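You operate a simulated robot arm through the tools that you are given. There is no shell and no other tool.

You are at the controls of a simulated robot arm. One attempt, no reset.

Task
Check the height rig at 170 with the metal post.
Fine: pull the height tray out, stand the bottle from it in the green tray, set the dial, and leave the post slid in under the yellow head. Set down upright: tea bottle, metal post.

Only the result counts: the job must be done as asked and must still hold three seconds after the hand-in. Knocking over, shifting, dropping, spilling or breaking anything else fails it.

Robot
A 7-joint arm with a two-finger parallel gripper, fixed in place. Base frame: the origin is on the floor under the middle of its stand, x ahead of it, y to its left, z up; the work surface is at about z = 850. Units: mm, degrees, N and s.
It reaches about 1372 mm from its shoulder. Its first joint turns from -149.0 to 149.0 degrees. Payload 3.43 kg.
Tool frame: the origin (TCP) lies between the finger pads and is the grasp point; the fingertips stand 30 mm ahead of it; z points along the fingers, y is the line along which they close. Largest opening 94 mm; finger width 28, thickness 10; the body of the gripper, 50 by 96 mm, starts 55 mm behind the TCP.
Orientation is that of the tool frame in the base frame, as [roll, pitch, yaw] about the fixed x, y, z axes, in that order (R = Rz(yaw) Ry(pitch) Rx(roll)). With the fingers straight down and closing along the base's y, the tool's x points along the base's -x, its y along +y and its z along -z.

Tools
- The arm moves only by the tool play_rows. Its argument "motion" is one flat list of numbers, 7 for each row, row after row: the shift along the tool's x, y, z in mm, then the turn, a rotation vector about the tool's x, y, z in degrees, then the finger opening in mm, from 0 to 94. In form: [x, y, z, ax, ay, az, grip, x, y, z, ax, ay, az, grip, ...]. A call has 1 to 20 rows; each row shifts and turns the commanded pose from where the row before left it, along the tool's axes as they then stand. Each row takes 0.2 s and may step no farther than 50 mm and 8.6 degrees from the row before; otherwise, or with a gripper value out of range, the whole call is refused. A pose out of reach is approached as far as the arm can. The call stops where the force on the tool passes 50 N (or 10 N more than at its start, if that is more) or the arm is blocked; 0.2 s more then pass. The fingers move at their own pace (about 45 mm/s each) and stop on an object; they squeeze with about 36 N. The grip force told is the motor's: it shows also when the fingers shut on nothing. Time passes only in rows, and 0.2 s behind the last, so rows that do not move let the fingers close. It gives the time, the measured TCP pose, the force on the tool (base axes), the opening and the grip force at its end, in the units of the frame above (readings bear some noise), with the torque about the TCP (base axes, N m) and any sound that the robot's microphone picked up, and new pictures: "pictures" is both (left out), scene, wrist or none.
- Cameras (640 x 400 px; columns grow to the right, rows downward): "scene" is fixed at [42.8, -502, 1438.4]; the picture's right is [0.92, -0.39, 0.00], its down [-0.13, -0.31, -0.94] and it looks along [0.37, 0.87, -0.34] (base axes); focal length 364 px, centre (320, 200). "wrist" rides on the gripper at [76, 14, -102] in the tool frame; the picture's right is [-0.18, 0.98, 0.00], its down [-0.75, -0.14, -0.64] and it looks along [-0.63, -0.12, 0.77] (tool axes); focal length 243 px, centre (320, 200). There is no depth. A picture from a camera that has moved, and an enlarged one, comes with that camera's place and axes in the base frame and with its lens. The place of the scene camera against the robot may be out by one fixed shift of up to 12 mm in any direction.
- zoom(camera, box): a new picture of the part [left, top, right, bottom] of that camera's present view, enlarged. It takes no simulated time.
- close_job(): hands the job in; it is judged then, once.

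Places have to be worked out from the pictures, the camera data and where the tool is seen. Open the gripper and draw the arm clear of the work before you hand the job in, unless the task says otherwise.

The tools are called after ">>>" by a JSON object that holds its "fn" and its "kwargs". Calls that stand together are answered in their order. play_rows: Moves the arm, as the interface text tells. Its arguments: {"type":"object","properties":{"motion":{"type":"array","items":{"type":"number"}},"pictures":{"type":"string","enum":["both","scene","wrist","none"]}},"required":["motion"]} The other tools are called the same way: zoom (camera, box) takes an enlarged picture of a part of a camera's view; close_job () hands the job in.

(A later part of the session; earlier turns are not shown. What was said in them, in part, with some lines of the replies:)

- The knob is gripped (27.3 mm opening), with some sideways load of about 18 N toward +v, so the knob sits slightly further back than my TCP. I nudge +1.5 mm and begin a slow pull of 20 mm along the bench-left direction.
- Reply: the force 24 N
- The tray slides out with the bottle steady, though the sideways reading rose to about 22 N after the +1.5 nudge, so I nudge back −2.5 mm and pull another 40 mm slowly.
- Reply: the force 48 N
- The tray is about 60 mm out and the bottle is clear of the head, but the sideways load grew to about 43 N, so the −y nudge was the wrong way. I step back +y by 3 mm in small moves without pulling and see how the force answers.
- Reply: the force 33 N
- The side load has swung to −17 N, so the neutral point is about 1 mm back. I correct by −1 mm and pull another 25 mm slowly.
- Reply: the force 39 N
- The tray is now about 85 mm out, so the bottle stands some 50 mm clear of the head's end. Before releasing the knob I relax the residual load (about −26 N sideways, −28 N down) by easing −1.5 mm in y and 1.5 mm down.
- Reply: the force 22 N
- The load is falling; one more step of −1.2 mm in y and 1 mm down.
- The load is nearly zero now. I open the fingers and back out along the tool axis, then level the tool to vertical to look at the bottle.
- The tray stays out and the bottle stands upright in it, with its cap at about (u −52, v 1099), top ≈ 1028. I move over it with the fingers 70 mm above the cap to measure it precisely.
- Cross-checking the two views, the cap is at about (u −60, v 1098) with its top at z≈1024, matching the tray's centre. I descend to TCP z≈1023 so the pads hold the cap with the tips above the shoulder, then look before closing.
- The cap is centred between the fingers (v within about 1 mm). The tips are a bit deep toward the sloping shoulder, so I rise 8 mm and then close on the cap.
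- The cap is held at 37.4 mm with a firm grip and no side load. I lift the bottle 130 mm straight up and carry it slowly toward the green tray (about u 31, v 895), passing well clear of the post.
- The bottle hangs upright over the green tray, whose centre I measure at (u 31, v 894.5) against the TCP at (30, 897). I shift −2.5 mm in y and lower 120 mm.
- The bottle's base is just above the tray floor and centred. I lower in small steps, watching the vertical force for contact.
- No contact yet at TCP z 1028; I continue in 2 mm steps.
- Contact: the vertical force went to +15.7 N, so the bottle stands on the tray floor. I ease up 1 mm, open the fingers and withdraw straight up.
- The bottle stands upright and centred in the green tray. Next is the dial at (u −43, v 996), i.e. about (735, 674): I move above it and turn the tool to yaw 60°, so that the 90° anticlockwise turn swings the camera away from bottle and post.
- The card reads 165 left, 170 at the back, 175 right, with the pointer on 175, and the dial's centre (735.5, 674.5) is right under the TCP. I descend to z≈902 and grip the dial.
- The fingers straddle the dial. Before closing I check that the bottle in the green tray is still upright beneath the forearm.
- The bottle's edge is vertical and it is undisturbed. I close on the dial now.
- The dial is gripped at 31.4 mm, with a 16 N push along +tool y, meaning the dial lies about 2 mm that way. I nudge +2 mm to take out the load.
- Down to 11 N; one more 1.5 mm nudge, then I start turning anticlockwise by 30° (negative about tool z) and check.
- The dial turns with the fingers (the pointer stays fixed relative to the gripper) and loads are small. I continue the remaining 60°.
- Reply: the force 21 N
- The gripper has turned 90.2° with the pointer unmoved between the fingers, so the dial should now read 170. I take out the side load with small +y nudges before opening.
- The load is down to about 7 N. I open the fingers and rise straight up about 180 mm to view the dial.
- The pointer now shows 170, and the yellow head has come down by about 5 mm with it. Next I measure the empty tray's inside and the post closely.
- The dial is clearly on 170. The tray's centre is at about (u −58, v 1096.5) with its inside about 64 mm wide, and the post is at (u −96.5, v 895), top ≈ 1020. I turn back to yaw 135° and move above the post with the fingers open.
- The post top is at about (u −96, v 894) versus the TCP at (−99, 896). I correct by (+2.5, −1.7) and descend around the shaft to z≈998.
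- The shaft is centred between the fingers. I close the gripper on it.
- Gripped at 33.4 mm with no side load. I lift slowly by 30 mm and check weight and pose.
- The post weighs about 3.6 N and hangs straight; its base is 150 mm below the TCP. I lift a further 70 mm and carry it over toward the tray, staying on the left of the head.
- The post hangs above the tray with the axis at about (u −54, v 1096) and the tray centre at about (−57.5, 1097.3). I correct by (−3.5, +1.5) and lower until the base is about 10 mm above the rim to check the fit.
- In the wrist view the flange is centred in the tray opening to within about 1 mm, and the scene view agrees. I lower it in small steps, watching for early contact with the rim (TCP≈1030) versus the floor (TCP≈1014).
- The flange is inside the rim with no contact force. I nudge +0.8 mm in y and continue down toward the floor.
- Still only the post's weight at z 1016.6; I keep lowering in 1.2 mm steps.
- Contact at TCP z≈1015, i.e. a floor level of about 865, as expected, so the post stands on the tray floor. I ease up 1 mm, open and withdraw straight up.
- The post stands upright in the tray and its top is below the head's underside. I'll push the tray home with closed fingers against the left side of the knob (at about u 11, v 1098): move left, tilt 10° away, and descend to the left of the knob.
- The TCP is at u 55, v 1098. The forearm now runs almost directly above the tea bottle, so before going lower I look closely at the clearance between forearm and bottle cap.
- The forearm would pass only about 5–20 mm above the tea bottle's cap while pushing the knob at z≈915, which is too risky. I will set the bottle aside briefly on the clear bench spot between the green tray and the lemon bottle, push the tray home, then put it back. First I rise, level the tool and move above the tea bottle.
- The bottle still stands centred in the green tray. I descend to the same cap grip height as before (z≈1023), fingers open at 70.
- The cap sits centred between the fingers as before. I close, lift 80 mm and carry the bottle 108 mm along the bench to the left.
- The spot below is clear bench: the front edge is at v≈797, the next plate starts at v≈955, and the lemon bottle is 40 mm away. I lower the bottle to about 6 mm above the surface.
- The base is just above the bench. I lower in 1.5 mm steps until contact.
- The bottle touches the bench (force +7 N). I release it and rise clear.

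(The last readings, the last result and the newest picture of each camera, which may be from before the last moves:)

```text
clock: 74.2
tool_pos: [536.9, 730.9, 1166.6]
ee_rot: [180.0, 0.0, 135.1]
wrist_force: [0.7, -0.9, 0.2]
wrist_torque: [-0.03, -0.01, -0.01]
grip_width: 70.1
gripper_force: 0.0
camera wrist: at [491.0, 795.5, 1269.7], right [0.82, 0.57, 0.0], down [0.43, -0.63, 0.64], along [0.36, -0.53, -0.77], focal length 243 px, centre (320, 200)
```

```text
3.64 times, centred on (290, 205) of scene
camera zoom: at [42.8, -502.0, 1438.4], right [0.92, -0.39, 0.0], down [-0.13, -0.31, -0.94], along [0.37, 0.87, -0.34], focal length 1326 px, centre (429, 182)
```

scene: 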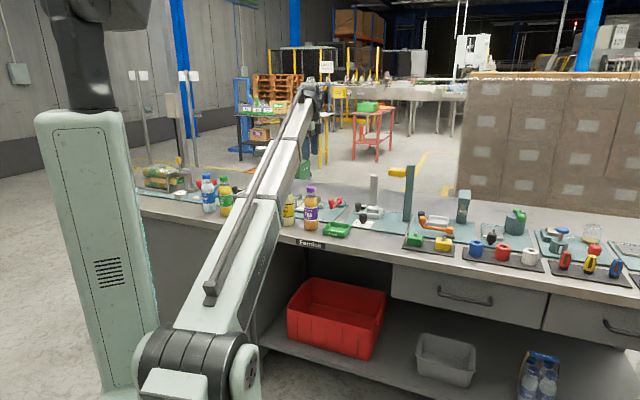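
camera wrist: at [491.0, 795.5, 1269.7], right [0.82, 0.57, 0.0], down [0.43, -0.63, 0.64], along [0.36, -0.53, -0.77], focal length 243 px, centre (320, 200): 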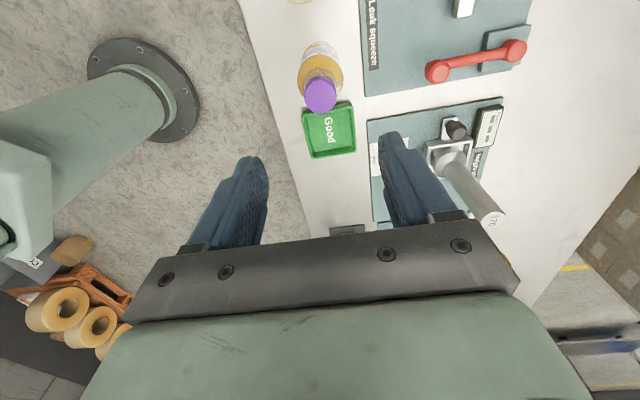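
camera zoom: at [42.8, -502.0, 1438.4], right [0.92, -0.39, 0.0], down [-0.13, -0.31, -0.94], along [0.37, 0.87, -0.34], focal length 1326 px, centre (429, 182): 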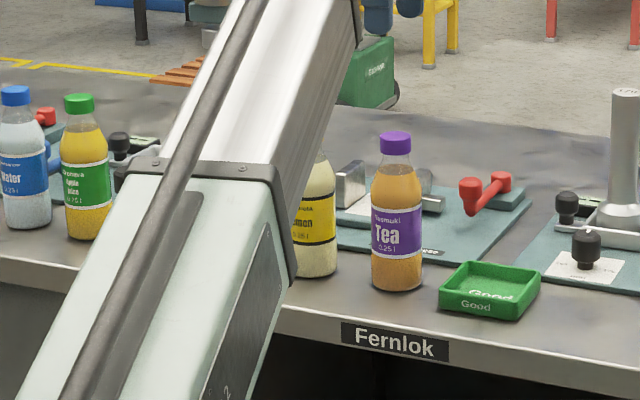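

The tea bottle stands safely aside. Now I go to the left of the tray knob again (u≈50, v≈1098.5), with fingers closed and a 5° lean, and descend to push height.

>>> {"fn": "play_rows", "kwargs": {"motion": [-17.4, 40.4, 0, 0, 0, 0, 70, -17.4, 40.4, 0, 0, 0, 0, 50, -17.4, 40.4, 0, 0, 0, 0, 30, -17.4, 40.4, 0, 0, 0, 0, 10, -17.4, 40.4, 0, 0, 0, 0, 0, 0, 0, 0, 0, -5, 0, 0, 3.66, 0, 41.84, 0, 0, 0, 0, 3.66, 0, 41.84, 0, 0, 0, 0, 3.66, 0, 41.84, 0, 0, 0, 0, 3.66, 0, 41.84, 0, 0, 0, 0, 2.6, 0, 29.9, 0, 0, 0, 0, 0, 0, 0, 0, 0, 0, 0], "pictures": "both"}}

>>> {"fn": "zoom", "kwargs": {"camera": "wrist", "box": [220, 40, 440, 240]}}

>>> {"fn": "zoom", "kwargs": {"camera": "scene", "box": [300, 130, 430, 250]}}

```text
clock: 76.8
tool_pos: [739.2, 809.5, 969.3]
ee_rot: [179.9, 5.0, 135.0]
wrist_force: [0.0, -0.2, -0.6]
wrist_torque: [-0.03, 0.03, 0.01]
grip_width: 0.2
gripper_force: 32.9
camera wrist: at [687.7, 881.0, 1064.2], right [0.82, 0.57, 0.02], down [0.39, -0.59, 0.71], along [0.41, -0.57, -0.71], focal length 243 px, centre (320, 200)
```

scene: 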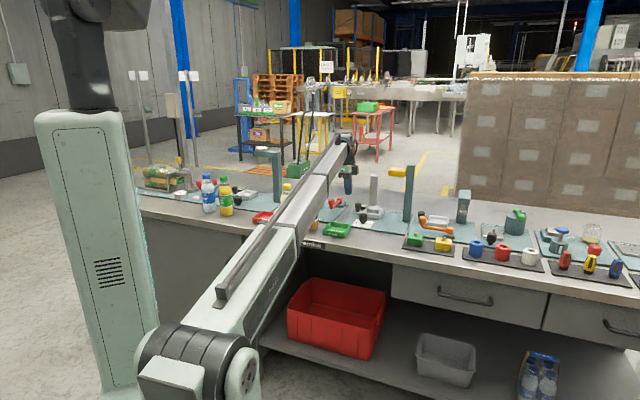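
wrist: 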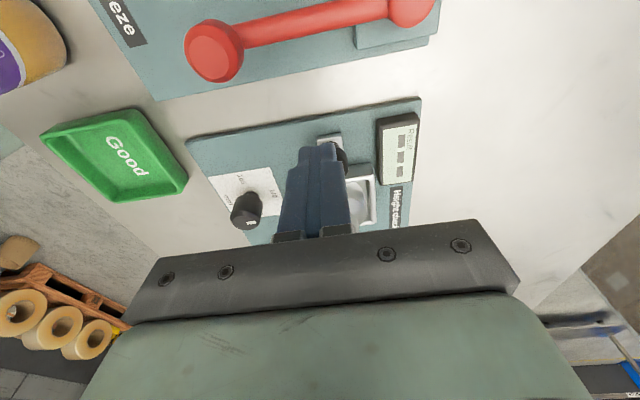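

```text
2.00 times, centred on (330, 140) of wrist
camera zoom: at [687.7, 881.0, 1064.2], right [0.82, 0.57, 0.02], down [0.39, -0.59, 0.71], along [0.41, -0.57, -0.71], focal length 485 px, centre (300, 320)
```

zoom: 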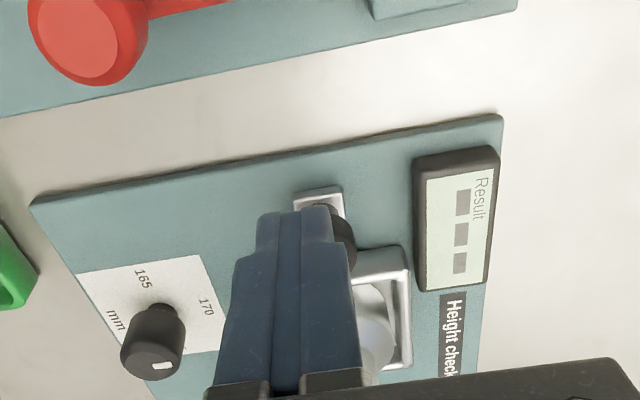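

```text
3.33 times, centred on (365, 190) of scene
camera zoom: at [42.8, -502.0, 1438.4], right [0.92, -0.39, 0.0], down [-0.13, -0.31, -0.94], along [0.37, 0.87, -0.34], focal length 1215 px, centre (170, 233)
```

zoom: 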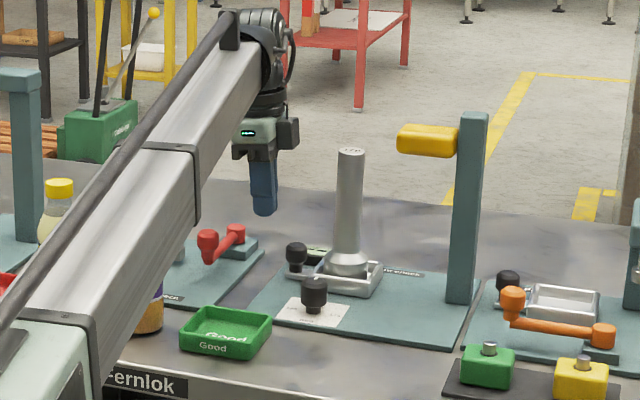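

TCP v is 1095 whereas the knob and tab are at v≈1099, so I shift +3.8 mm while descending the last 57 mm to z≈912, still left of the knob.

>>> {"fn": "play_rows", "kwargs": {"motion": [2.5, 1.9, 28.4, 0, 0, 0, 0, 2.5, 1.9, 28.4, 0, 0, 0, 0, 0, 0, 0, 0, 0, 0, 0], "pictures": "both"}}

>>> {"fn": "zoom", "kwargs": {"camera": "wrist", "box": [220, 60, 440, 240]}}

>>> {"fn": "zoom", "kwargs": {"camera": "scene", "box": [290, 150, 420, 250]}}

```text
clock: 77.6
tool_pos: [740.9, 814.6, 911.5]
ee_rot: [180.0, 5.0, 135.0]
wrist_force: [0.5, -0.4, -0.7]
wrist_torque: [-0.01, 0.01, -0.03]
grip_width: 0.0
gripper_force: 32.8
camera wrist: at [689.9, 884.3, 1005.7], right [0.82, 0.57, 0.02], down [0.39, -0.59, 0.71], along [0.41, -0.57, -0.71], focal length 243 px, centre (320, 200)
```

scene: 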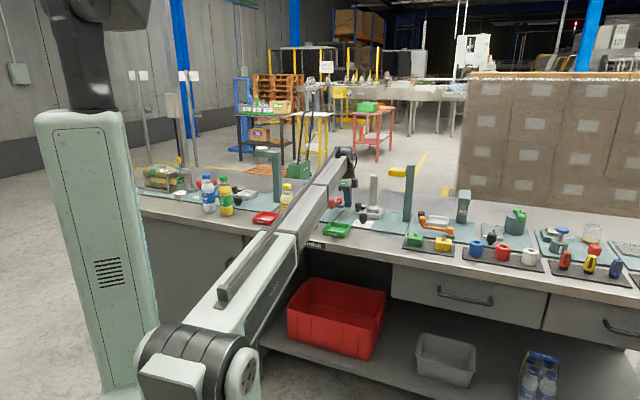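
wrist: 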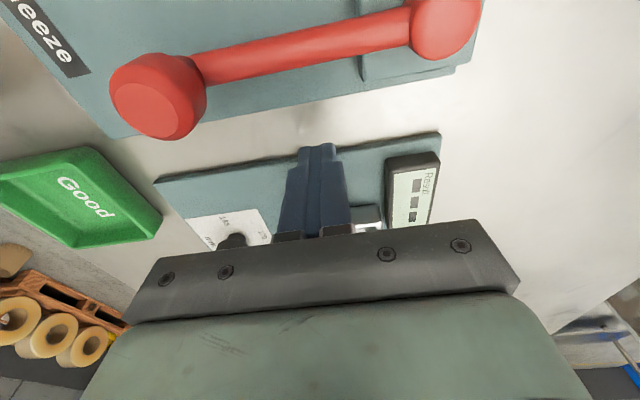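

```text
2.22 times, centred on (330, 150) of wrist
camera zoom: at [689.9, 884.3, 1005.7], right [0.82, 0.57, 0.02], down [0.39, -0.59, 0.71], along [0.41, -0.57, -0.71], focal length 539 px, centre (298, 311)
```

zoom: 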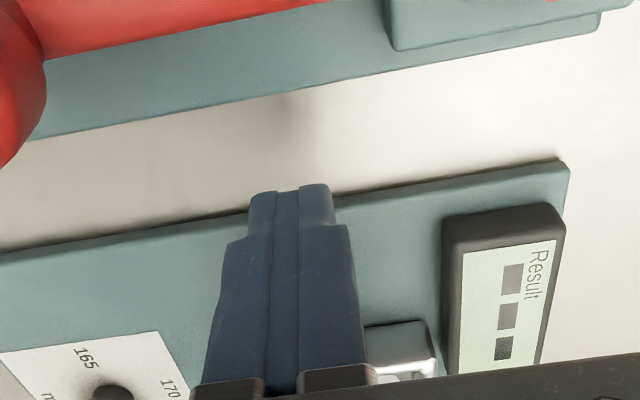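

```text
4.00 times, centred on (355, 200) of scene
camera zoom: at [42.8, -502.0, 1438.4], right [0.92, -0.39, 0.0], down [-0.13, -0.31, -0.94], along [0.37, 0.87, -0.34], focal length 1458 px, centre (180, 200)
```

zoom: 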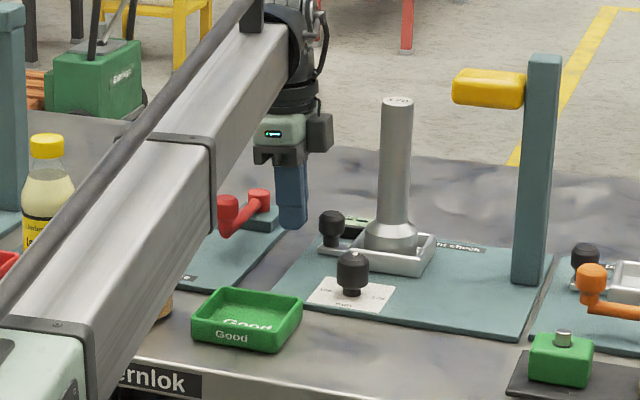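

The fingertips are at knob height with about a 10–15 mm gap to the knob's left side. I push slowly 25 mm along the bench to the right and check.

>>> {"fn": "play_rows", "kwargs": {"motion": [-3, 0, 0.26, 0, 0, 0, 0, -3, 0, 0.26, 0, 0, 0, 0, -3, 0, 0.26, 0, 0, 0, 0, -3, 0, 0.26, 0, 0, 0, 0, -3, 0, 0.26, 0, 0, 0, 0, -3, 0, 0.26, 0, 0, 0, 0, -3, 0, 0.26, 0, 0, 0, 0, -3, 0, 0.26, 0, 0, 0, 0, 0, 0, 0, 0, 0, 0, 0], "pictures": "both"}}

>>> {"fn": "zoom", "kwargs": {"camera": "scene", "box": [290, 150, 420, 250]}}

>>> {"fn": "zoom", "kwargs": {"camera": "wrist", "box": [220, 60, 440, 240]}}

```text
clock: 79.6
tool_pos: [760.3, 797.7, 910.4]
ee_rot: [179.9, 4.9, 135.0]
wrist_force: [-0.6, 0.2, -0.7]
wrist_torque: [0.01, -0.02, 0.04]
grip_width: 0.0
gripper_force: 33.3
camera wrist: at [708.5, 867.8, 1006.0], right [0.82, 0.57, 0.02], down [0.39, -0.59, 0.71], along [0.41, -0.58, -0.71], focal length 243 px, centre (320, 200)
```

scene: 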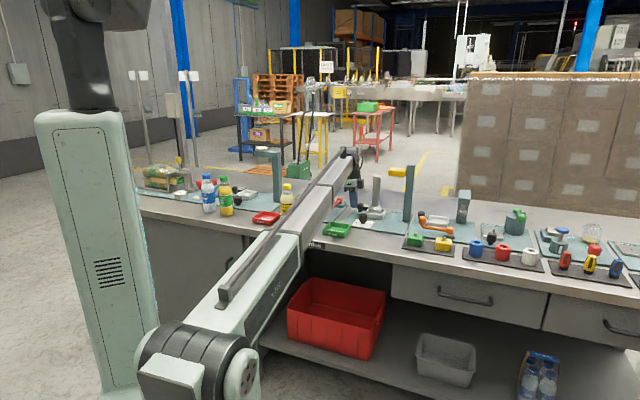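
wrist: 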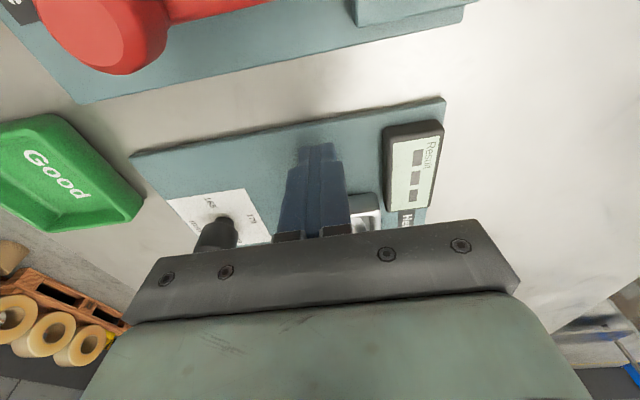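

```text
4.00 times, centred on (355, 200) of scene
camera zoom: at [42.8, -502.0, 1438.4], right [0.92, -0.39, 0.0], down [-0.13, -0.31, -0.94], along [0.37, 0.87, -0.34], focal length 1458 px, centre (180, 200)
```

zoom: 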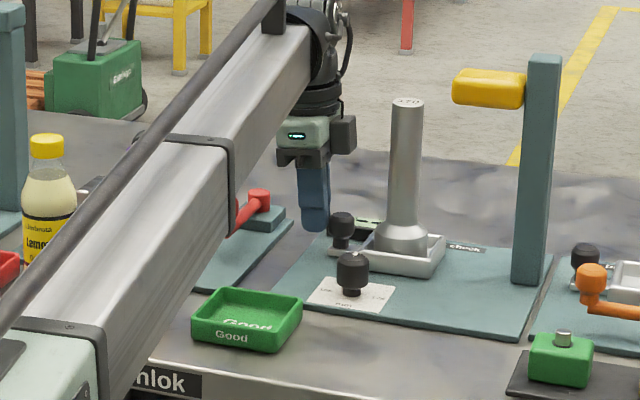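

```text
2.22 times, centred on (330, 150) of wrist
camera zoom: at [708.5, 867.8, 1006.0], right [0.82, 0.57, 0.02], down [0.39, -0.59, 0.71], along [0.41, -0.58, -0.71], focal length 539 px, centre (298, 311)
```

zoom: 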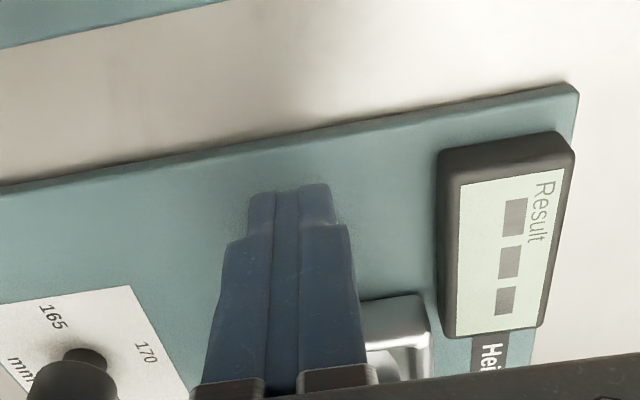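

The tray moves easily (about 12 mm so far) with the post upright and almost no force. I push another 15 mm so the post top nears the head's edge, then check the vertical clearance.

>>> {"fn": "play_rows", "kwargs": {"motion": [-3, 0, 0.26, 0, 0, 0, 0, -3, 0, 0.26, 0, 0, 0, 0, -3, 0, 0.26, 0, 0, 0, 0, -3, 0, 0.26, 0, 0, 0, 0, -3, 0, 0.26, 0, 0, 0, 0, 0, 0, 0, 0, 0, 0, 0], "pictures": "scene"}}

>>> {"fn": "zoom", "kwargs": {"camera": "scene", "box": [365, 155, 425, 215]}}

>>> {"fn": "zoom", "kwargs": {"camera": "scene", "box": [290, 150, 420, 250]}}

```text
clock: 81.0
tool_pos: [771.1, 786.3, 911.2]
ee_rot: [-180.0, 5.0, 135.0]
wrist_force: [0.5, 0.5, 0.5]
wrist_torque: [-0.01, -0.04, -0.02]
grip_width: 0.0
gripper_force: 32.8
```

scene: 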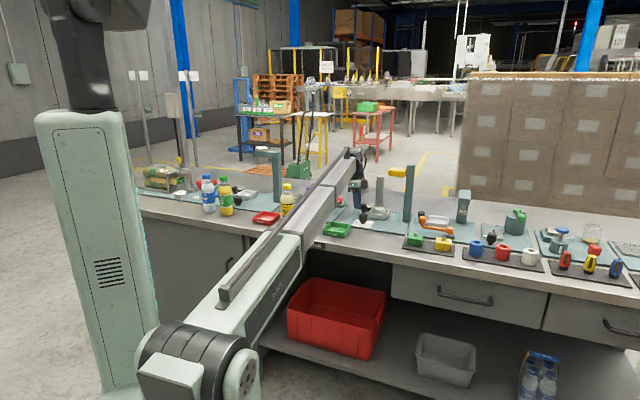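

```text
6.67 times, centred on (395, 185) of scene
camera zoom: at [42.8, -502.0, 1438.4], right [0.92, -0.39, 0.0], down [-0.13, -0.31, -0.94], along [0.37, 0.87, -0.34], focal length 2430 px, centre (-180, 300)
```

zoom: 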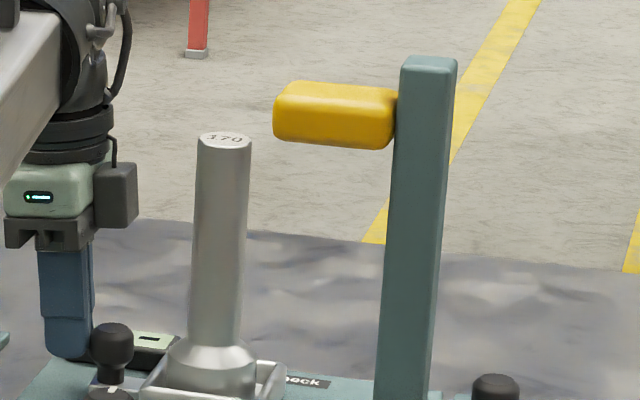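

```text
4.00 times, centred on (355, 200) of scene
camera zoom: at [42.8, -502.0, 1438.4], right [0.92, -0.39, 0.0], down [-0.13, -0.31, -0.94], along [0.37, 0.87, -0.34], focal length 1458 px, centre (180, 200)
```

zoom: 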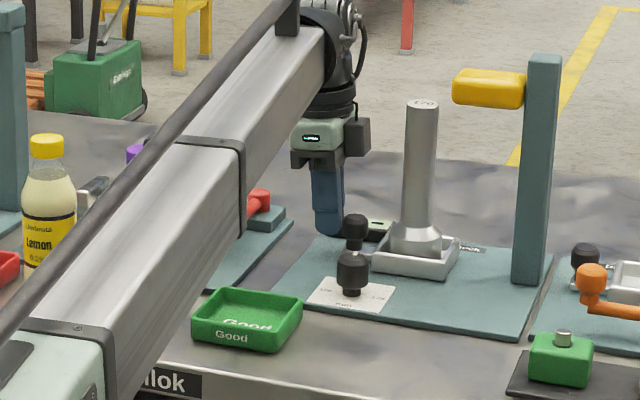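

The post top passes about 10 mm below the head's underside, and everything is upright (the tea bottle's cap is visible behind the forearm). I push another 42 mm.

>>> {"fn": "play_rows", "kwargs": {"motion": [-3, 0, 0.26, 0, 0, 0, 0, -3, 0, 0.26, 0, 0, 0, 0, -3, 0, 0.26, 0, 0, 0, 0, -3, 0, 0.26, 0, 0, 0, 0, -3, 0, 0.26, 0, 0, 0, 0, -3, 0, 0.26, 0, 0, 0, 0, -3, 0, 0.26, 0, 0, 0, 0, -3, 0, 0.26, 0, 0, 0, 0, -3, 0, 0.26, 0, 0, 0, 0, -3, 0, 0.26, 0, 0, 0, 0, -3, 0, 0.26, 0, 0, 0, 0, -3, 0, 0.26, 0, 0, 0, 0, -3, 0, 0.26, 0, 0, 0, 0, -3, 0, 0.26, 0, 0, 0, 0, 0, 0, 0, 0, 0, 0, 0], "pictures": "both"}}

>>> {"fn": "zoom", "kwargs": {"camera": "scene", "box": [350, 155, 430, 235]}}

>>> {"fn": "zoom", "kwargs": {"camera": "wrist", "box": [220, 20, 440, 240]}}

```text
clock: 84.2
tool_pos: [799.4, 756.7, 910.9]
ee_rot: [180.0, 5.0, 135.0]
wrist_force: [-0.4, -0.2, 0.9]
wrist_torque: [0.02, 0.03, 0.01]
grip_width: 0.1
gripper_force: 32.9
camera wrist: at [748.7, 827.3, 1005.1], right [0.82, 0.57, 0.02], down [0.39, -0.59, 0.71], along [0.41, -0.58, -0.71], focal length 243 px, centre (320, 200)
```

scene: 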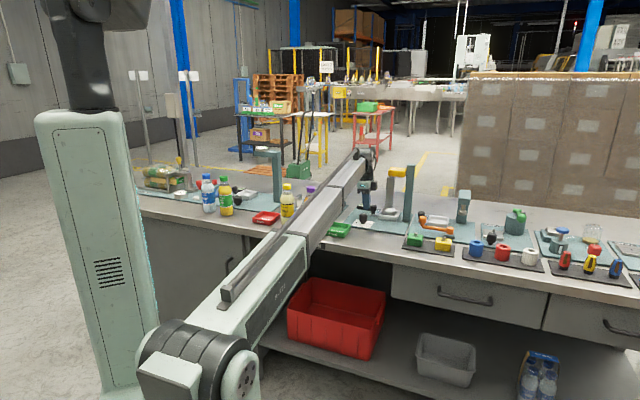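
wrist: 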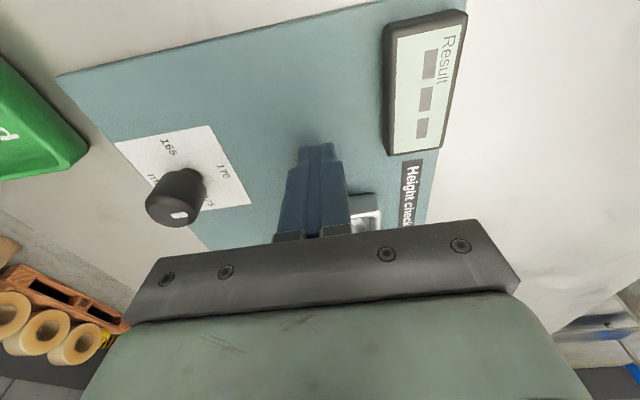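

```text
5.00 times, centred on (390, 195) of scene
camera zoom: at [42.8, -502.0, 1438.4], right [0.92, -0.39, 0.0], down [-0.13, -0.31, -0.94], along [0.37, 0.87, -0.34], focal length 1823 px, centre (-30, 225)
```

zoom: 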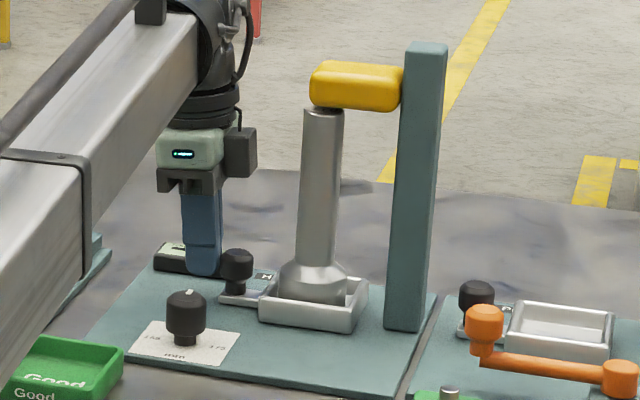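

```text
1.82 times, centred on (330, 130) of wrist
camera zoom: at [748.7, 827.3, 1005.1], right [0.82, 0.57, 0.02], down [0.39, -0.59, 0.71], along [0.41, -0.58, -0.71], focal length 441 px, centre (302, 327)
```

zoom: 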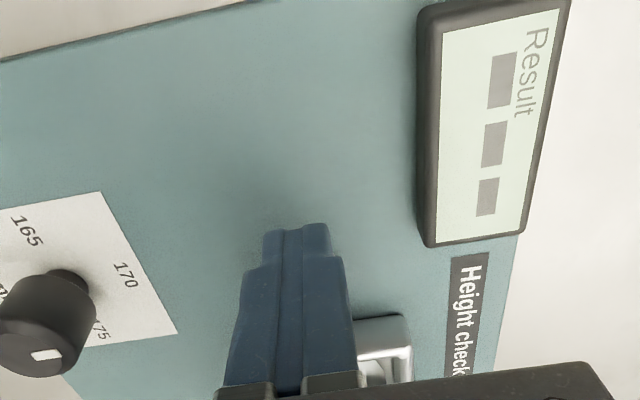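

The post is now beneath the head without touching anything (force ≈ 0), with about 11 mm left to the tray's original place. I push 9 mm more gently and watch for the end stop.

>>> {"fn": "play_rows", "kwargs": {"motion": [-2, 0, 0.17, 0, 0, 0, 0, -2, 0, 0.17, 0, 0, 0, 0, -2, 0, 0.17, 0, 0, 0, 0, -1.5, 0, 0.13, 0, 0, 0, 0, -1.5, 0, 0.13, 0, 0, 0, 0, 0, 0, 0, 0, 0, 0, 0], "pictures": "both"}}

>>> {"fn": "zoom", "kwargs": {"camera": "scene", "box": [350, 155, 430, 235]}}

```text
clock: 85.6
tool_pos: [807.5, 750.5, 910.1]
ee_rot: [179.9, 4.9, 135.1]
wrist_force: [-0.5, 0.1, 0.7]
wrist_torque: [0.03, -0.01, 0.01]
grip_width: 0.0
gripper_force: 32.6
camera wrist: at [755.6, 820.8, 1005.3], right [0.82, 0.57, 0.02], down [0.39, -0.59, 0.71], along [0.41, -0.58, -0.71], focal length 243 px, centre (320, 200)
```

scene: 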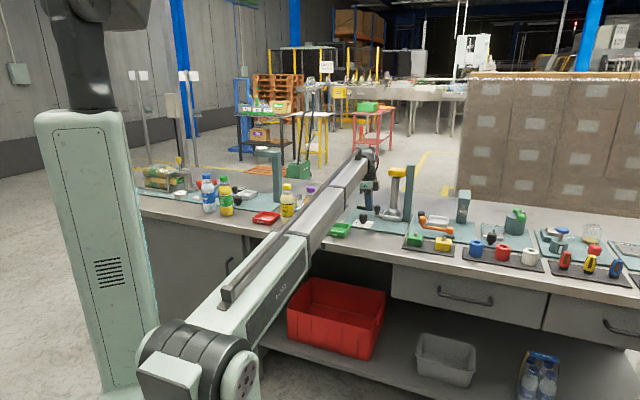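
wrist: 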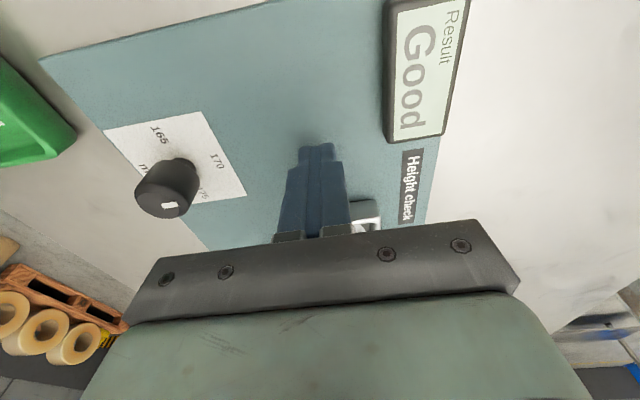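

```text
5.00 times, centred on (390, 195) of scene
camera zoom: at [42.8, -502.0, 1438.4], right [0.92, -0.39, 0.0], down [-0.13, -0.31, -0.94], along [0.37, 0.87, -0.34], focal length 1823 px, centre (-30, 225)
```

zoom: 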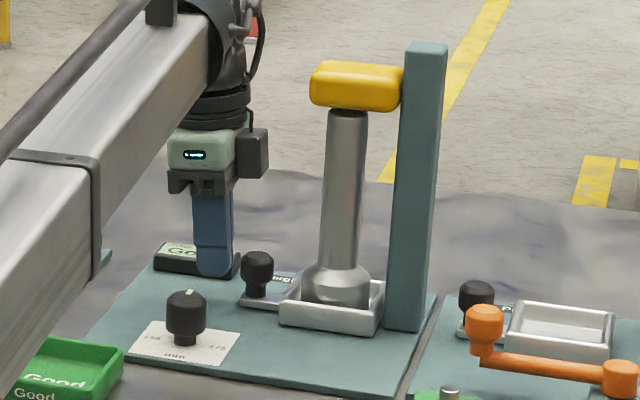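

The display now reads "Result Good" and the tray has snapped back to its original place with the post under the head. I back away from the knob, rise, level the tool, and go above the tea bottle.

>>> {"fn": "play_rows", "kwargs": {"motion": [10, 0, -0.87, 0, 0, 0, 0, 15, 0, -1.3, 0, 0, 0, 0, -2, 0, -25, 0, 0, 0, 0, -3.7, 0, -42, 0, 0, 0, 0, -3.7, 0, -42, 0, 0, 0, 0, -3.7, 0, -42, 0, 0, 0, 0, -3.7, 0, -42, 0, 0, 0, 10, -3.7, 0, -42, 0, 0, 0, 30, -1.7, 0, -20, 0, 5, 0, 50, 25, -34, 0, 0, 0, 0, 70, 25, -34, 0, 0, 0, 0, 70, 25, -34, 0, 0, 0, 0, 70, 25, -34, 0, 0, 0, 0, 70, 25, -34, 0, 0, 0, 0, 70, 25, -34, 0, 0, 0, 0, 70, 0, 0, 0, 0, 0, 0, 70], "pictures": "both"}}

>>> {"fn": "zoom", "kwargs": {"camera": "wrist", "box": [220, 0, 440, 220]}}

>>> {"fn": "zoom", "kwargs": {"camera": "scene", "box": [290, 150, 430, 250]}}

```text
clock: 89.0
tool_pos: [536.2, 731.9, 1165.1]
ee_rot: [180.0, -0.1, 135.1]
wrist_force: [-0.1, 0.5, 0.1]
wrist_torque: [0.0, 0.05, -0.01]
grip_width: 70.1
gripper_force: 0.1
camera wrist: at [491.9, 794.6, 1267.4], right [0.83, 0.56, 0.0], down [0.43, -0.63, 0.64], along [0.36, -0.53, -0.77], focal length 243 px, centre (320, 200)
```

scene: 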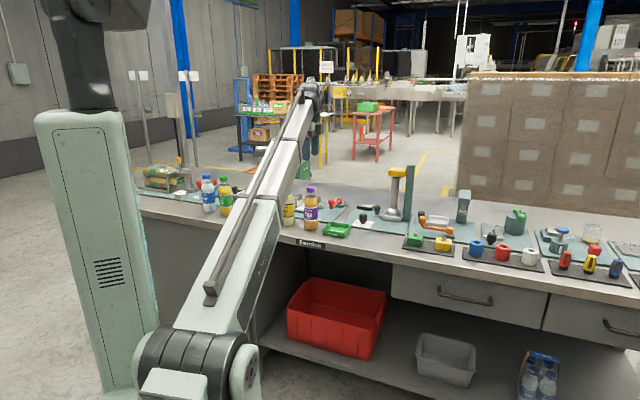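
wrist: 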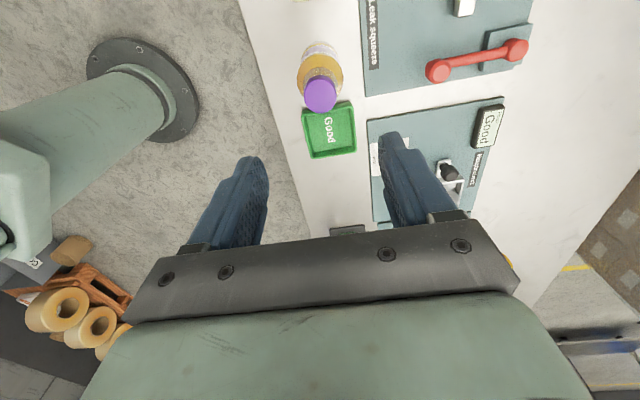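

```text
1.82 times, centred on (330, 110) of wrist
camera zoom: at [491.9, 794.6, 1267.4], right [0.83, 0.56, 0.0], down [0.43, -0.63, 0.64], along [0.36, -0.53, -0.77], focal length 441 px, centre (302, 364)
```

zoom: 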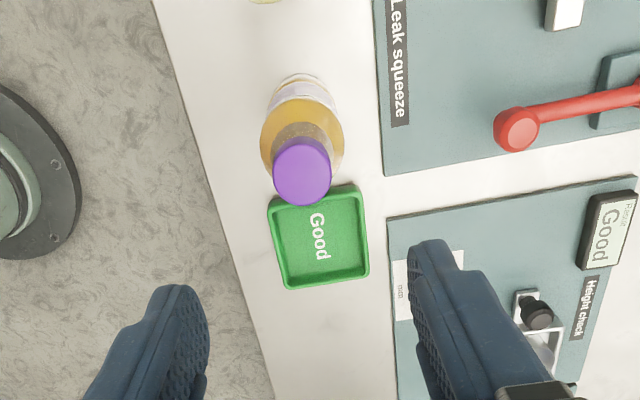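

```text
4.00 times, centred on (360, 200) of scene
camera zoom: at [42.8, -502.0, 1438.4], right [0.92, -0.39, 0.0], down [-0.13, -0.31, -0.94], along [0.37, 0.87, -0.34], focal length 1458 px, centre (160, 200)
```

zoom: 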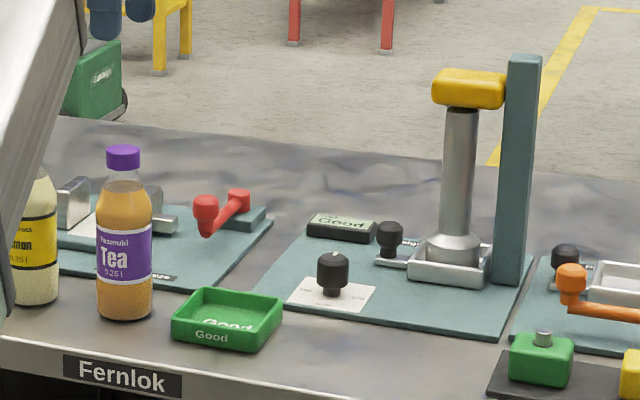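

The rig shows "Good" with the post under the head; the tea bottle stands undisturbed under the gripper at (u 138, v 896). I descend to the cap grip height (z≈1018).

>>> {"fn": "play_rows", "kwargs": {"motion": [0.5, -0.5, 40, 0, 0, 0, 70, 0, -0.3, 40, 0, 0, 0, 70, 0, 0, 40, 0, 0, 0, 70, 0, 0, 20, 0, 0, 0, 70, 0, 0, 6.5, 0, 0, 0, 70, 0, 0, 0, 0, 0, 0, 70], "pictures": "both"}}

>>> {"fn": "zoom", "kwargs": {"camera": "wrist", "box": [220, 60, 440, 260]}}

```text
clock: 90.4
tool_pos: [537.1, 731.4, 1018.2]
ee_rot: [-179.9, 0.1, 135.0]
wrist_force: [0.1, 0.2, 0.7]
wrist_torque: [0.01, 0.01, -0.02]
grip_width: 70.0
gripper_force: 0.1
camera wrist: at [492.4, 794.9, 1120.4], right [0.82, 0.57, 0.0], down [0.43, -0.63, 0.64], along [0.36, -0.53, -0.77], focal length 243 px, centre (320, 200)
```

scene: 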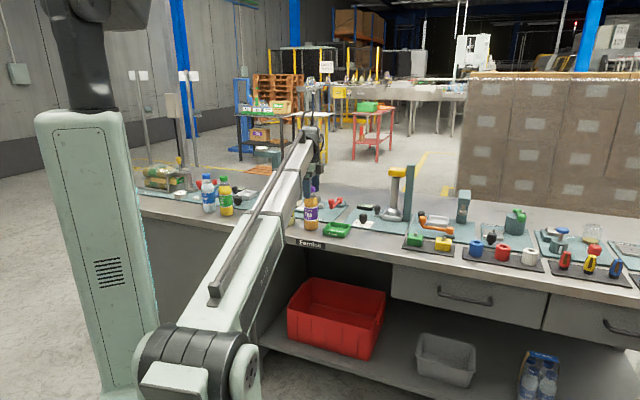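
wrist: 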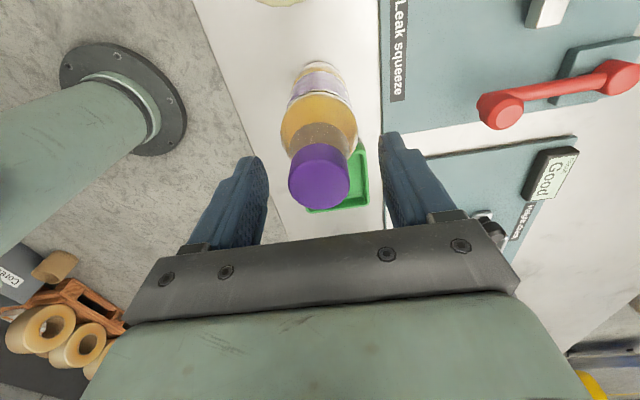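

```text
2.00 times, centred on (330, 160) of wrist
camera zoom: at [492.4, 794.9, 1120.4], right [0.82, 0.57, 0.0], down [0.43, -0.63, 0.64], along [0.36, -0.53, -0.77], focal length 485 px, centre (300, 280)
```

zoom: 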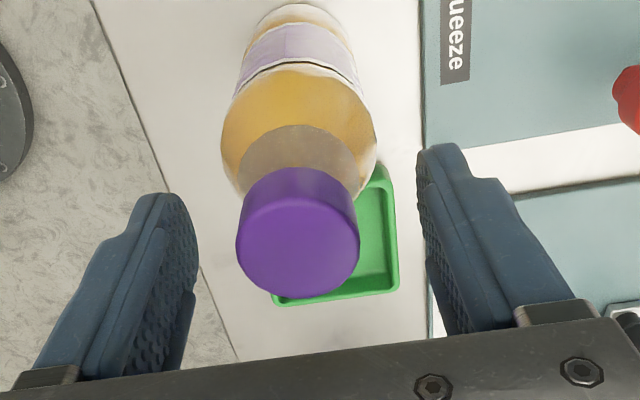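

The cap is about 1.5 mm toward −y of centre, so I shift that way, close, lift 80 mm and carry the bottle back 107 mm over the green tray.

>>> {"fn": "play_rows", "kwargs": {"motion": [0, -1.5, 0, 0, 0, 0, 70, 0, 0, 0, 0, 0, 0, 50, 0, 0, 0, 0, 0, 0, 40, 0, 0, 0, 0, 0, 0, 20, 0, 0, 0, 0, 0, 0, 20, 0, 0, 0, 0, 0, 0, 20, 0, 0, -5, 0, 0, 0, 20, 0, 0, -15, 0, 0, 0, 20, 0, 0, -25, 0, 0, 0, 20, 0, 0, -25, 0, 0, 0, 20, 0, 0, -15, 0, 0, 0, 20, -12, 0, 0, 0, 0, 0, 20, -24, 0, 0, 0, 0, 0, 20, -28, 0, 0, 0, 0, 0, 20, -26, 0, 0, 0, 0, 0, 20, -13, 0, 0, 0, 0, 0, 20, -3, 0, 0, 0, 0, 0, 20, 0, 0, 0, 0, 0, 0, 20], "pictures": "both"}}

>>> {"fn": "zoom", "kwargs": {"camera": "wrist", "box": [220, 0, 440, 220]}}

>>> {"fn": "zoom", "kwargs": {"camera": "scene", "box": [290, 150, 430, 250]}}

```text
clock: 94.2
tool_pos: [611.9, 653.6, 1105.2]
ee_rot: [180.0, 0.0, 135.0]
wrist_force: [-1.2, 0.7, -2.6]
wrist_torque: [-0.01, -0.01, 0.01]
grip_width: 36.0
gripper_force: 35.7
camera wrist: at [566.5, 718.0, 1207.4], right [0.82, 0.57, 0.0], down [0.43, -0.63, 0.64], along [0.36, -0.53, -0.77], focal length 243 px, centre (320, 200)
```

scene: 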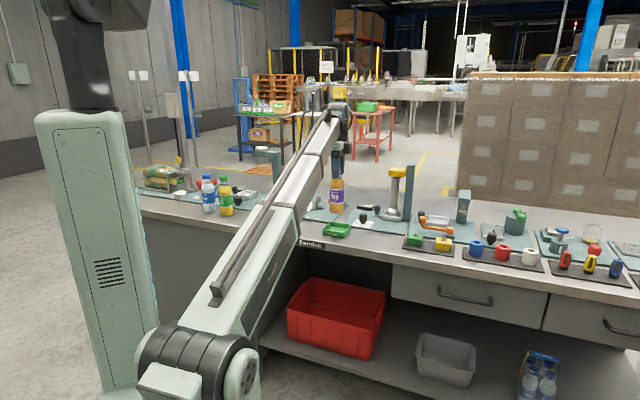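
wrist: 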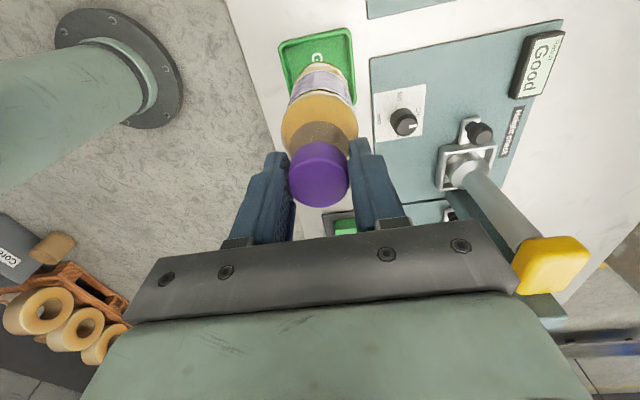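

```text
1.82 times, centred on (330, 110) of wrist
camera zoom: at [566.5, 718.0, 1207.4], right [0.82, 0.57, 0.0], down [0.43, -0.63, 0.64], along [0.36, -0.53, -0.77], focal length 441 px, centre (302, 364)
```

zoom: 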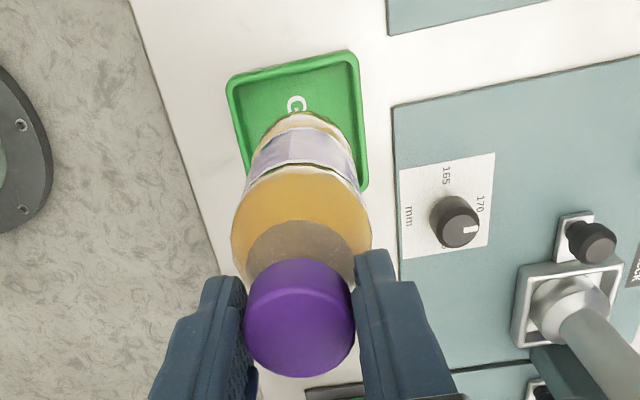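

```text
4.00 times, centred on (360, 200) of scene
camera zoom: at [42.8, -502.0, 1438.4], right [0.92, -0.39, 0.0], down [-0.13, -0.31, -0.94], along [0.37, 0.87, -0.34], focal length 1458 px, centre (160, 200)
```

zoom: 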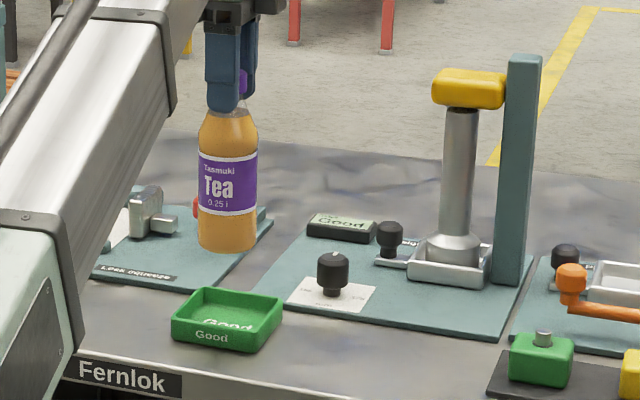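

The bottle is over the green tray, within about 1–2 mm of the earlier placing position. I lower it to about 6 mm above the tray floor.

>>> {"fn": "play_rows", "kwargs": {"motion": [0, 0, 15, 0, 0, 0, 20, 0, 0, 25, 0, 0, 0, 20, 0, 0, 22, 0, 0, 0, 20, 0, 0, 11, 0, 0, 0, 20, 0, 0, 4, 0, 0, 0, 20, 0, 0, 0, 0, 0, 0, 20], "pictures": "both"}}

>>> {"fn": "zoom", "kwargs": {"camera": "scene", "box": [310, 170, 380, 245]}}

>>> {"fn": "zoom", "kwargs": {"camera": "wrist", "box": [220, 0, 440, 220]}}

```text
clock: 95.6
tool_pos: [610.8, 654.8, 1027.3]
ee_rot: [-180.0, 0.0, 134.9]
wrist_force: [-0.2, 0.0, -1.9]
wrist_torque: [-0.01, 0.0, 0.01]
grip_width: 36.1
gripper_force: 36.4
camera wrist: at [565.5, 718.4, 1129.7], right [0.82, 0.57, 0.0], down [0.43, -0.63, 0.64], along [0.36, -0.53, -0.77], focal length 243 px, centre (320, 200)
```

scene: 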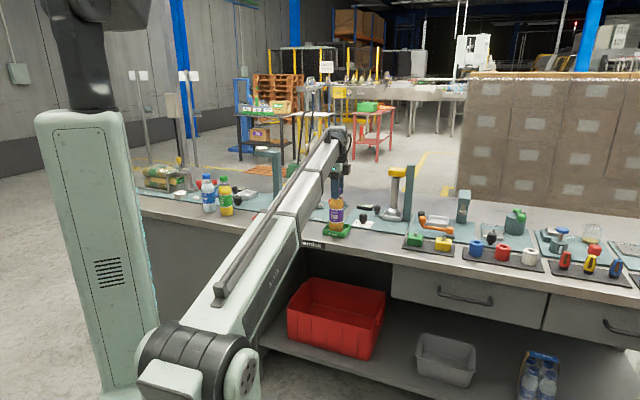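
wrist: 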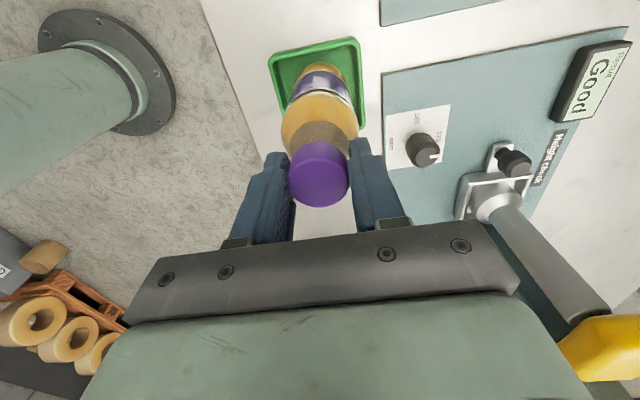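

```text
5.33 times, centred on (345, 208) of scene
camera zoom: at [42.8, -502.0, 1438.4], right [0.92, -0.39, 0.0], down [-0.13, -0.31, -0.94], along [0.37, 0.87, -0.34], focal length 1944 px, centre (187, 160)
```

zoom: 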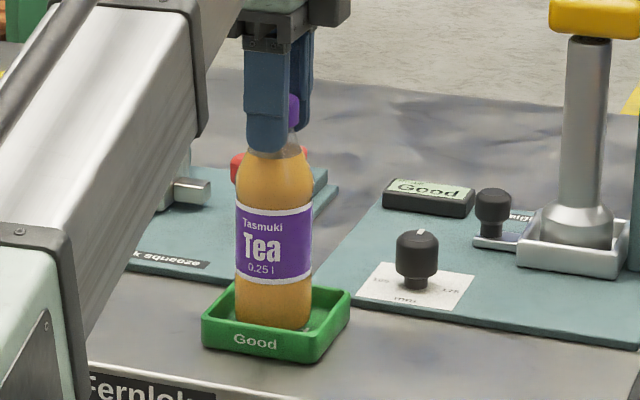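

```text
1.82 times, centred on (330, 110) of wrist
camera zoom: at [565.5, 718.4, 1129.7], right [0.82, 0.57, 0.0], down [0.43, -0.63, 0.64], along [0.36, -0.53, -0.77], focal length 441 px, centre (302, 364)
```

zoom: 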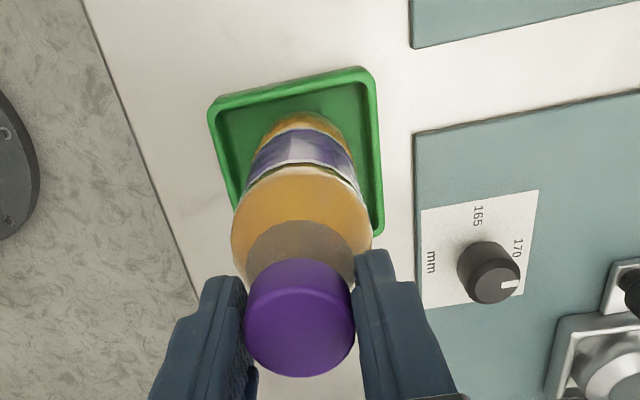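

The bottle is inside the tray rim, centred and upright. I lower in small steps until contact.

>>> {"fn": "play_rows", "kwargs": {"motion": [0, 0, 2, 0, 0, 0, 20, 0, 0, 1.5, 0, 0, 0, 20, 0, 0, 1, 0, 0, 0, 20, 0, 0, 0, 0, 0, 0, 20], "pictures": "none"}}

```text
clock: 96.6
tool_pos: [612.0, 654.3, 1024.5]
ee_rot: [179.9, 0.0, 135.1]
wrist_force: [0.4, 1.1, 8.5]
wrist_torque: [-0.13, 0.19, -0.04]
grip_width: 35.6
gripper_force: 36.1
```

Contact (+8.5 N): the bottle stands on the tray floor. I ease off, open, and withdraw upward.

>>> {"fn": "play_rows", "kwargs": {"motion": [0, 0, -0.7, 0, 0, 0, 20, 0, 0, 0, 0, 0, 0, 45, 0, 0, 0, 0, 0, 0, 60, 0, 0, 0, 0, 0, 0, 70, 0, 0, -10, 0, 0, 0, 70, 0, 0, -30, 0, 0, 0, 70, 0, 0, -40, 0, 0, 0, 70, 0, 0, -45, 0, 0, 0, 70, 0, 0, -45, 0, 0, 0, 70, 0, 0, -20, 0, 0, 0, 70, 0, 0, 0, 0, 0, 0, 70], "pictures": "both"}}

>>> {"fn": "zoom", "kwargs": {"camera": "scene", "box": [310, 150, 430, 245]}}

>>> {"fn": "zoom", "kwargs": {"camera": "wrist", "box": [270, 0, 560, 200]}}

```text
clock: 99.0
tool_pos: [611.5, 654.2, 1212.9]
ee_rot: [179.6, -0.1, 135.0]
wrist_force: [-0.2, -0.2, -0.3]
wrist_torque: [-0.02, -0.03, -0.03]
grip_width: 70.0
gripper_force: 0.0
camera wrist: at [566.2, 717.9, 1315.5], right [0.82, 0.57, 0.01], down [0.43, -0.64, 0.64], along [0.37, -0.53, -0.77], focal length 243 px, centre (320, 200)
```

scene: 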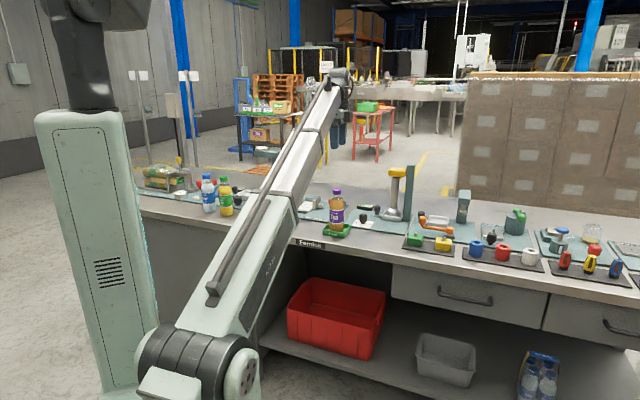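
wrist: 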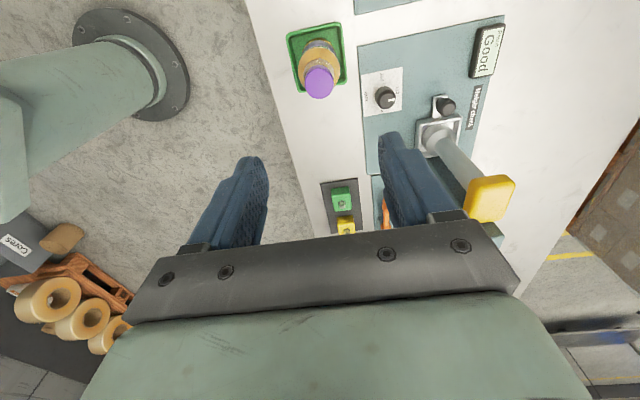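

```text
4.21 times, centred on (370, 198) of scene
camera zoom: at [42.8, -502.0, 1438.4], right [0.92, -0.39, 0.0], down [-0.13, -0.31, -0.94], along [0.37, 0.87, -0.34], focal length 1535 px, centre (110, 210)
```

zoom: 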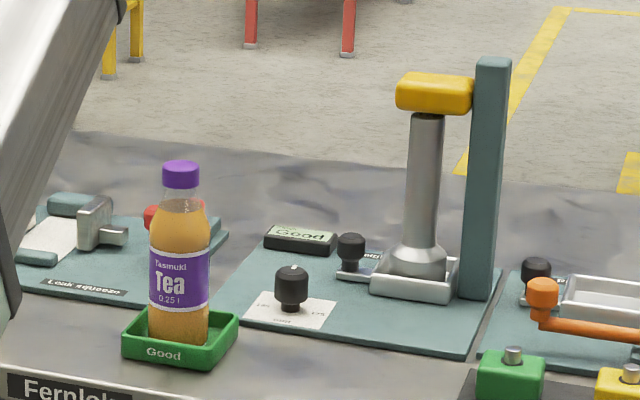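

```text
2.00 times, centred on (415, 100) of wrist
camera zoom: at [566.2, 717.9, 1315.5], right [0.82, 0.57, 0.01], down [0.43, -0.64, 0.64], along [0.37, -0.53, -0.77], focal length 485 px, centre (130, 400)
```

zoom: 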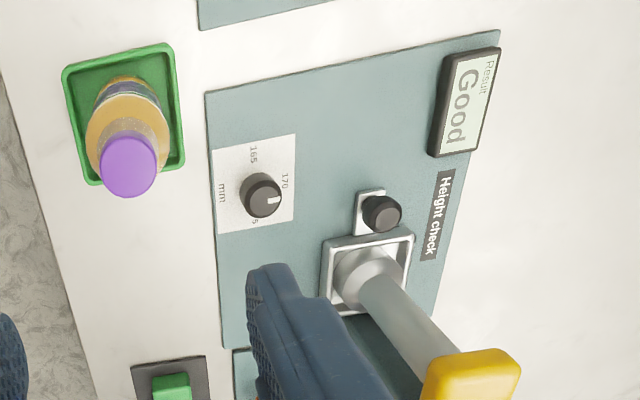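

Everything holds: Result "Good", dial on 170, post under the head, bottle upright in the green tray. I draw the arm away toward its start position and up, then check the other objects.

>>> {"fn": "play_rows", "kwargs": {"motion": [0, 0, -20, 0, 0, 0, 80, 30, 10, -20, 0, 0, 0, 90, 40, 13, -10, 0, 0, 0, 94, 40, 13, 0, 0, 0, 0, 94, 40, 13, 0, 0, 0, 0, 94, 40, 13, 0, 0, 0, 0, 94, 0, 0, 0, 0, 0, 0, 94, 0, 0, 0, 0, 0, 0, 94], "pictures": "both"}}

>>> {"fn": "zoom", "kwargs": {"camera": "scene", "box": [260, 150, 480, 290]}}

>>> {"fn": "zoom", "kwargs": {"camera": "scene", "box": [340, 155, 440, 255]}}

```text
clock: 100.8
tool_pos: [529.0, 844.2, 1238.5]
ee_rot: [-180.0, 0.0, 135.0]
wrist_force: [-0.2, 0.1, -0.2]
wrist_torque: [0.02, 0.03, 0.0]
grip_width: 94.0
gripper_force: 0.0
out of reach, approached as far as the arm can: row 1, 2, 3
camera wrist: at [483.4, 907.5, 1339.8], right [0.82, 0.57, 0.0], down [0.43, -0.63, 0.64], along [0.36, -0.53, -0.77], focal length 243 px, centre (320, 200)
```

scene: 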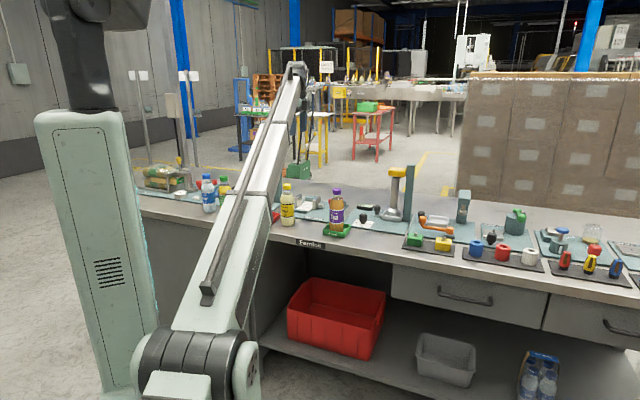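
wrist: 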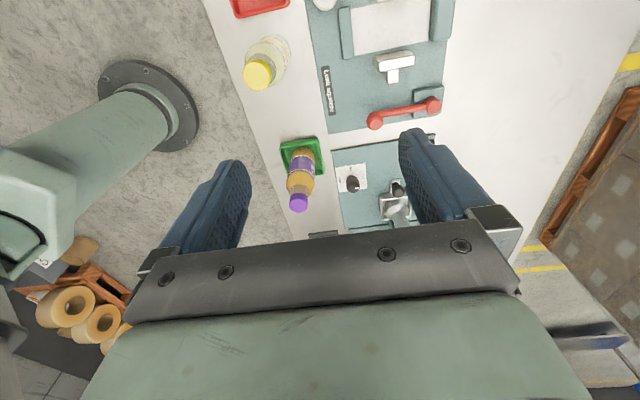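

```text
2.86 times, centred on (370, 220) of scene
camera zoom: at [42.8, -502.0, 1438.4], right [0.92, -0.39, 0.0], down [-0.13, -0.31, -0.94], along [0.37, 0.87, -0.34], focal length 1042 px, centre (177, 143)
```

zoom: 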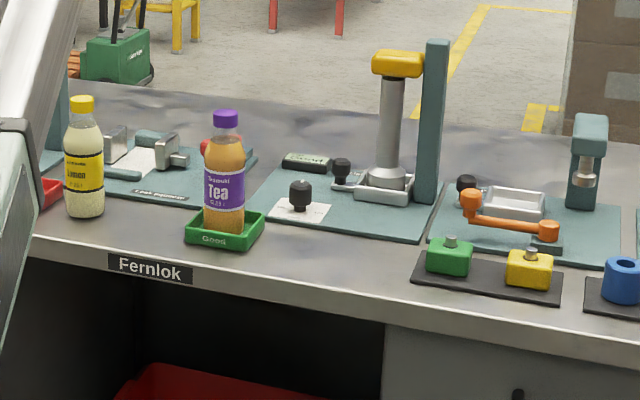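

```text
4.00 times, centred on (390, 205) of scene
camera zoom: at [42.8, -502.0, 1438.4], right [0.92, -0.39, 0.0], down [-0.13, -0.31, -0.94], along [0.37, 0.87, -0.34], focal length 1458 px, centre (40, 180)
```

zoom: 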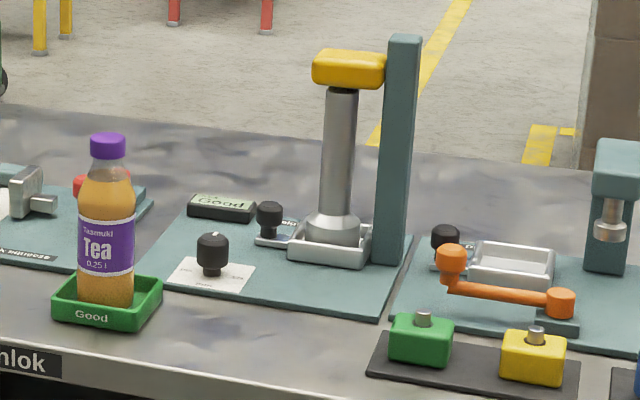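

Comparing with the first pictures, the lemon bottle, green tray, levers and other stations are unmoved. The tray is at its original place with the post under the head, the dial is on 170, the display reads "Good", and the tea bottle stands in the green tray. The gripper is open and the arm is clear, so I hand in the job.

>>> {"fn": "close_job", "kwargs": {}}

```text
The job is handed in.
```

The height rig check at 170 is set up as you asked, and I handed the job in with the rig's display reading "Good".

- **Tray and bottle:** I pulled the height tray out and stood the tea bottle upright in the green tray.
- **Dial:** It now points to 170. It was on 175 at the start, and the yellow head came down about 5 mm when I turned it.
- **Post:** The metal post stands upright in the height tray. The tray is back in its original position with the post under the yellow head.

I also moved the tea bottle a second time. The forearm would have passed very close over its cap while I pushed the tray home, so I set the bottle on a clear bit of bench and then put it back in the green tray.

In the last pictures the green tray, the lemon bottle and the other stations match the first ones. The gripper was open and the arm clear of the work when I handed in.
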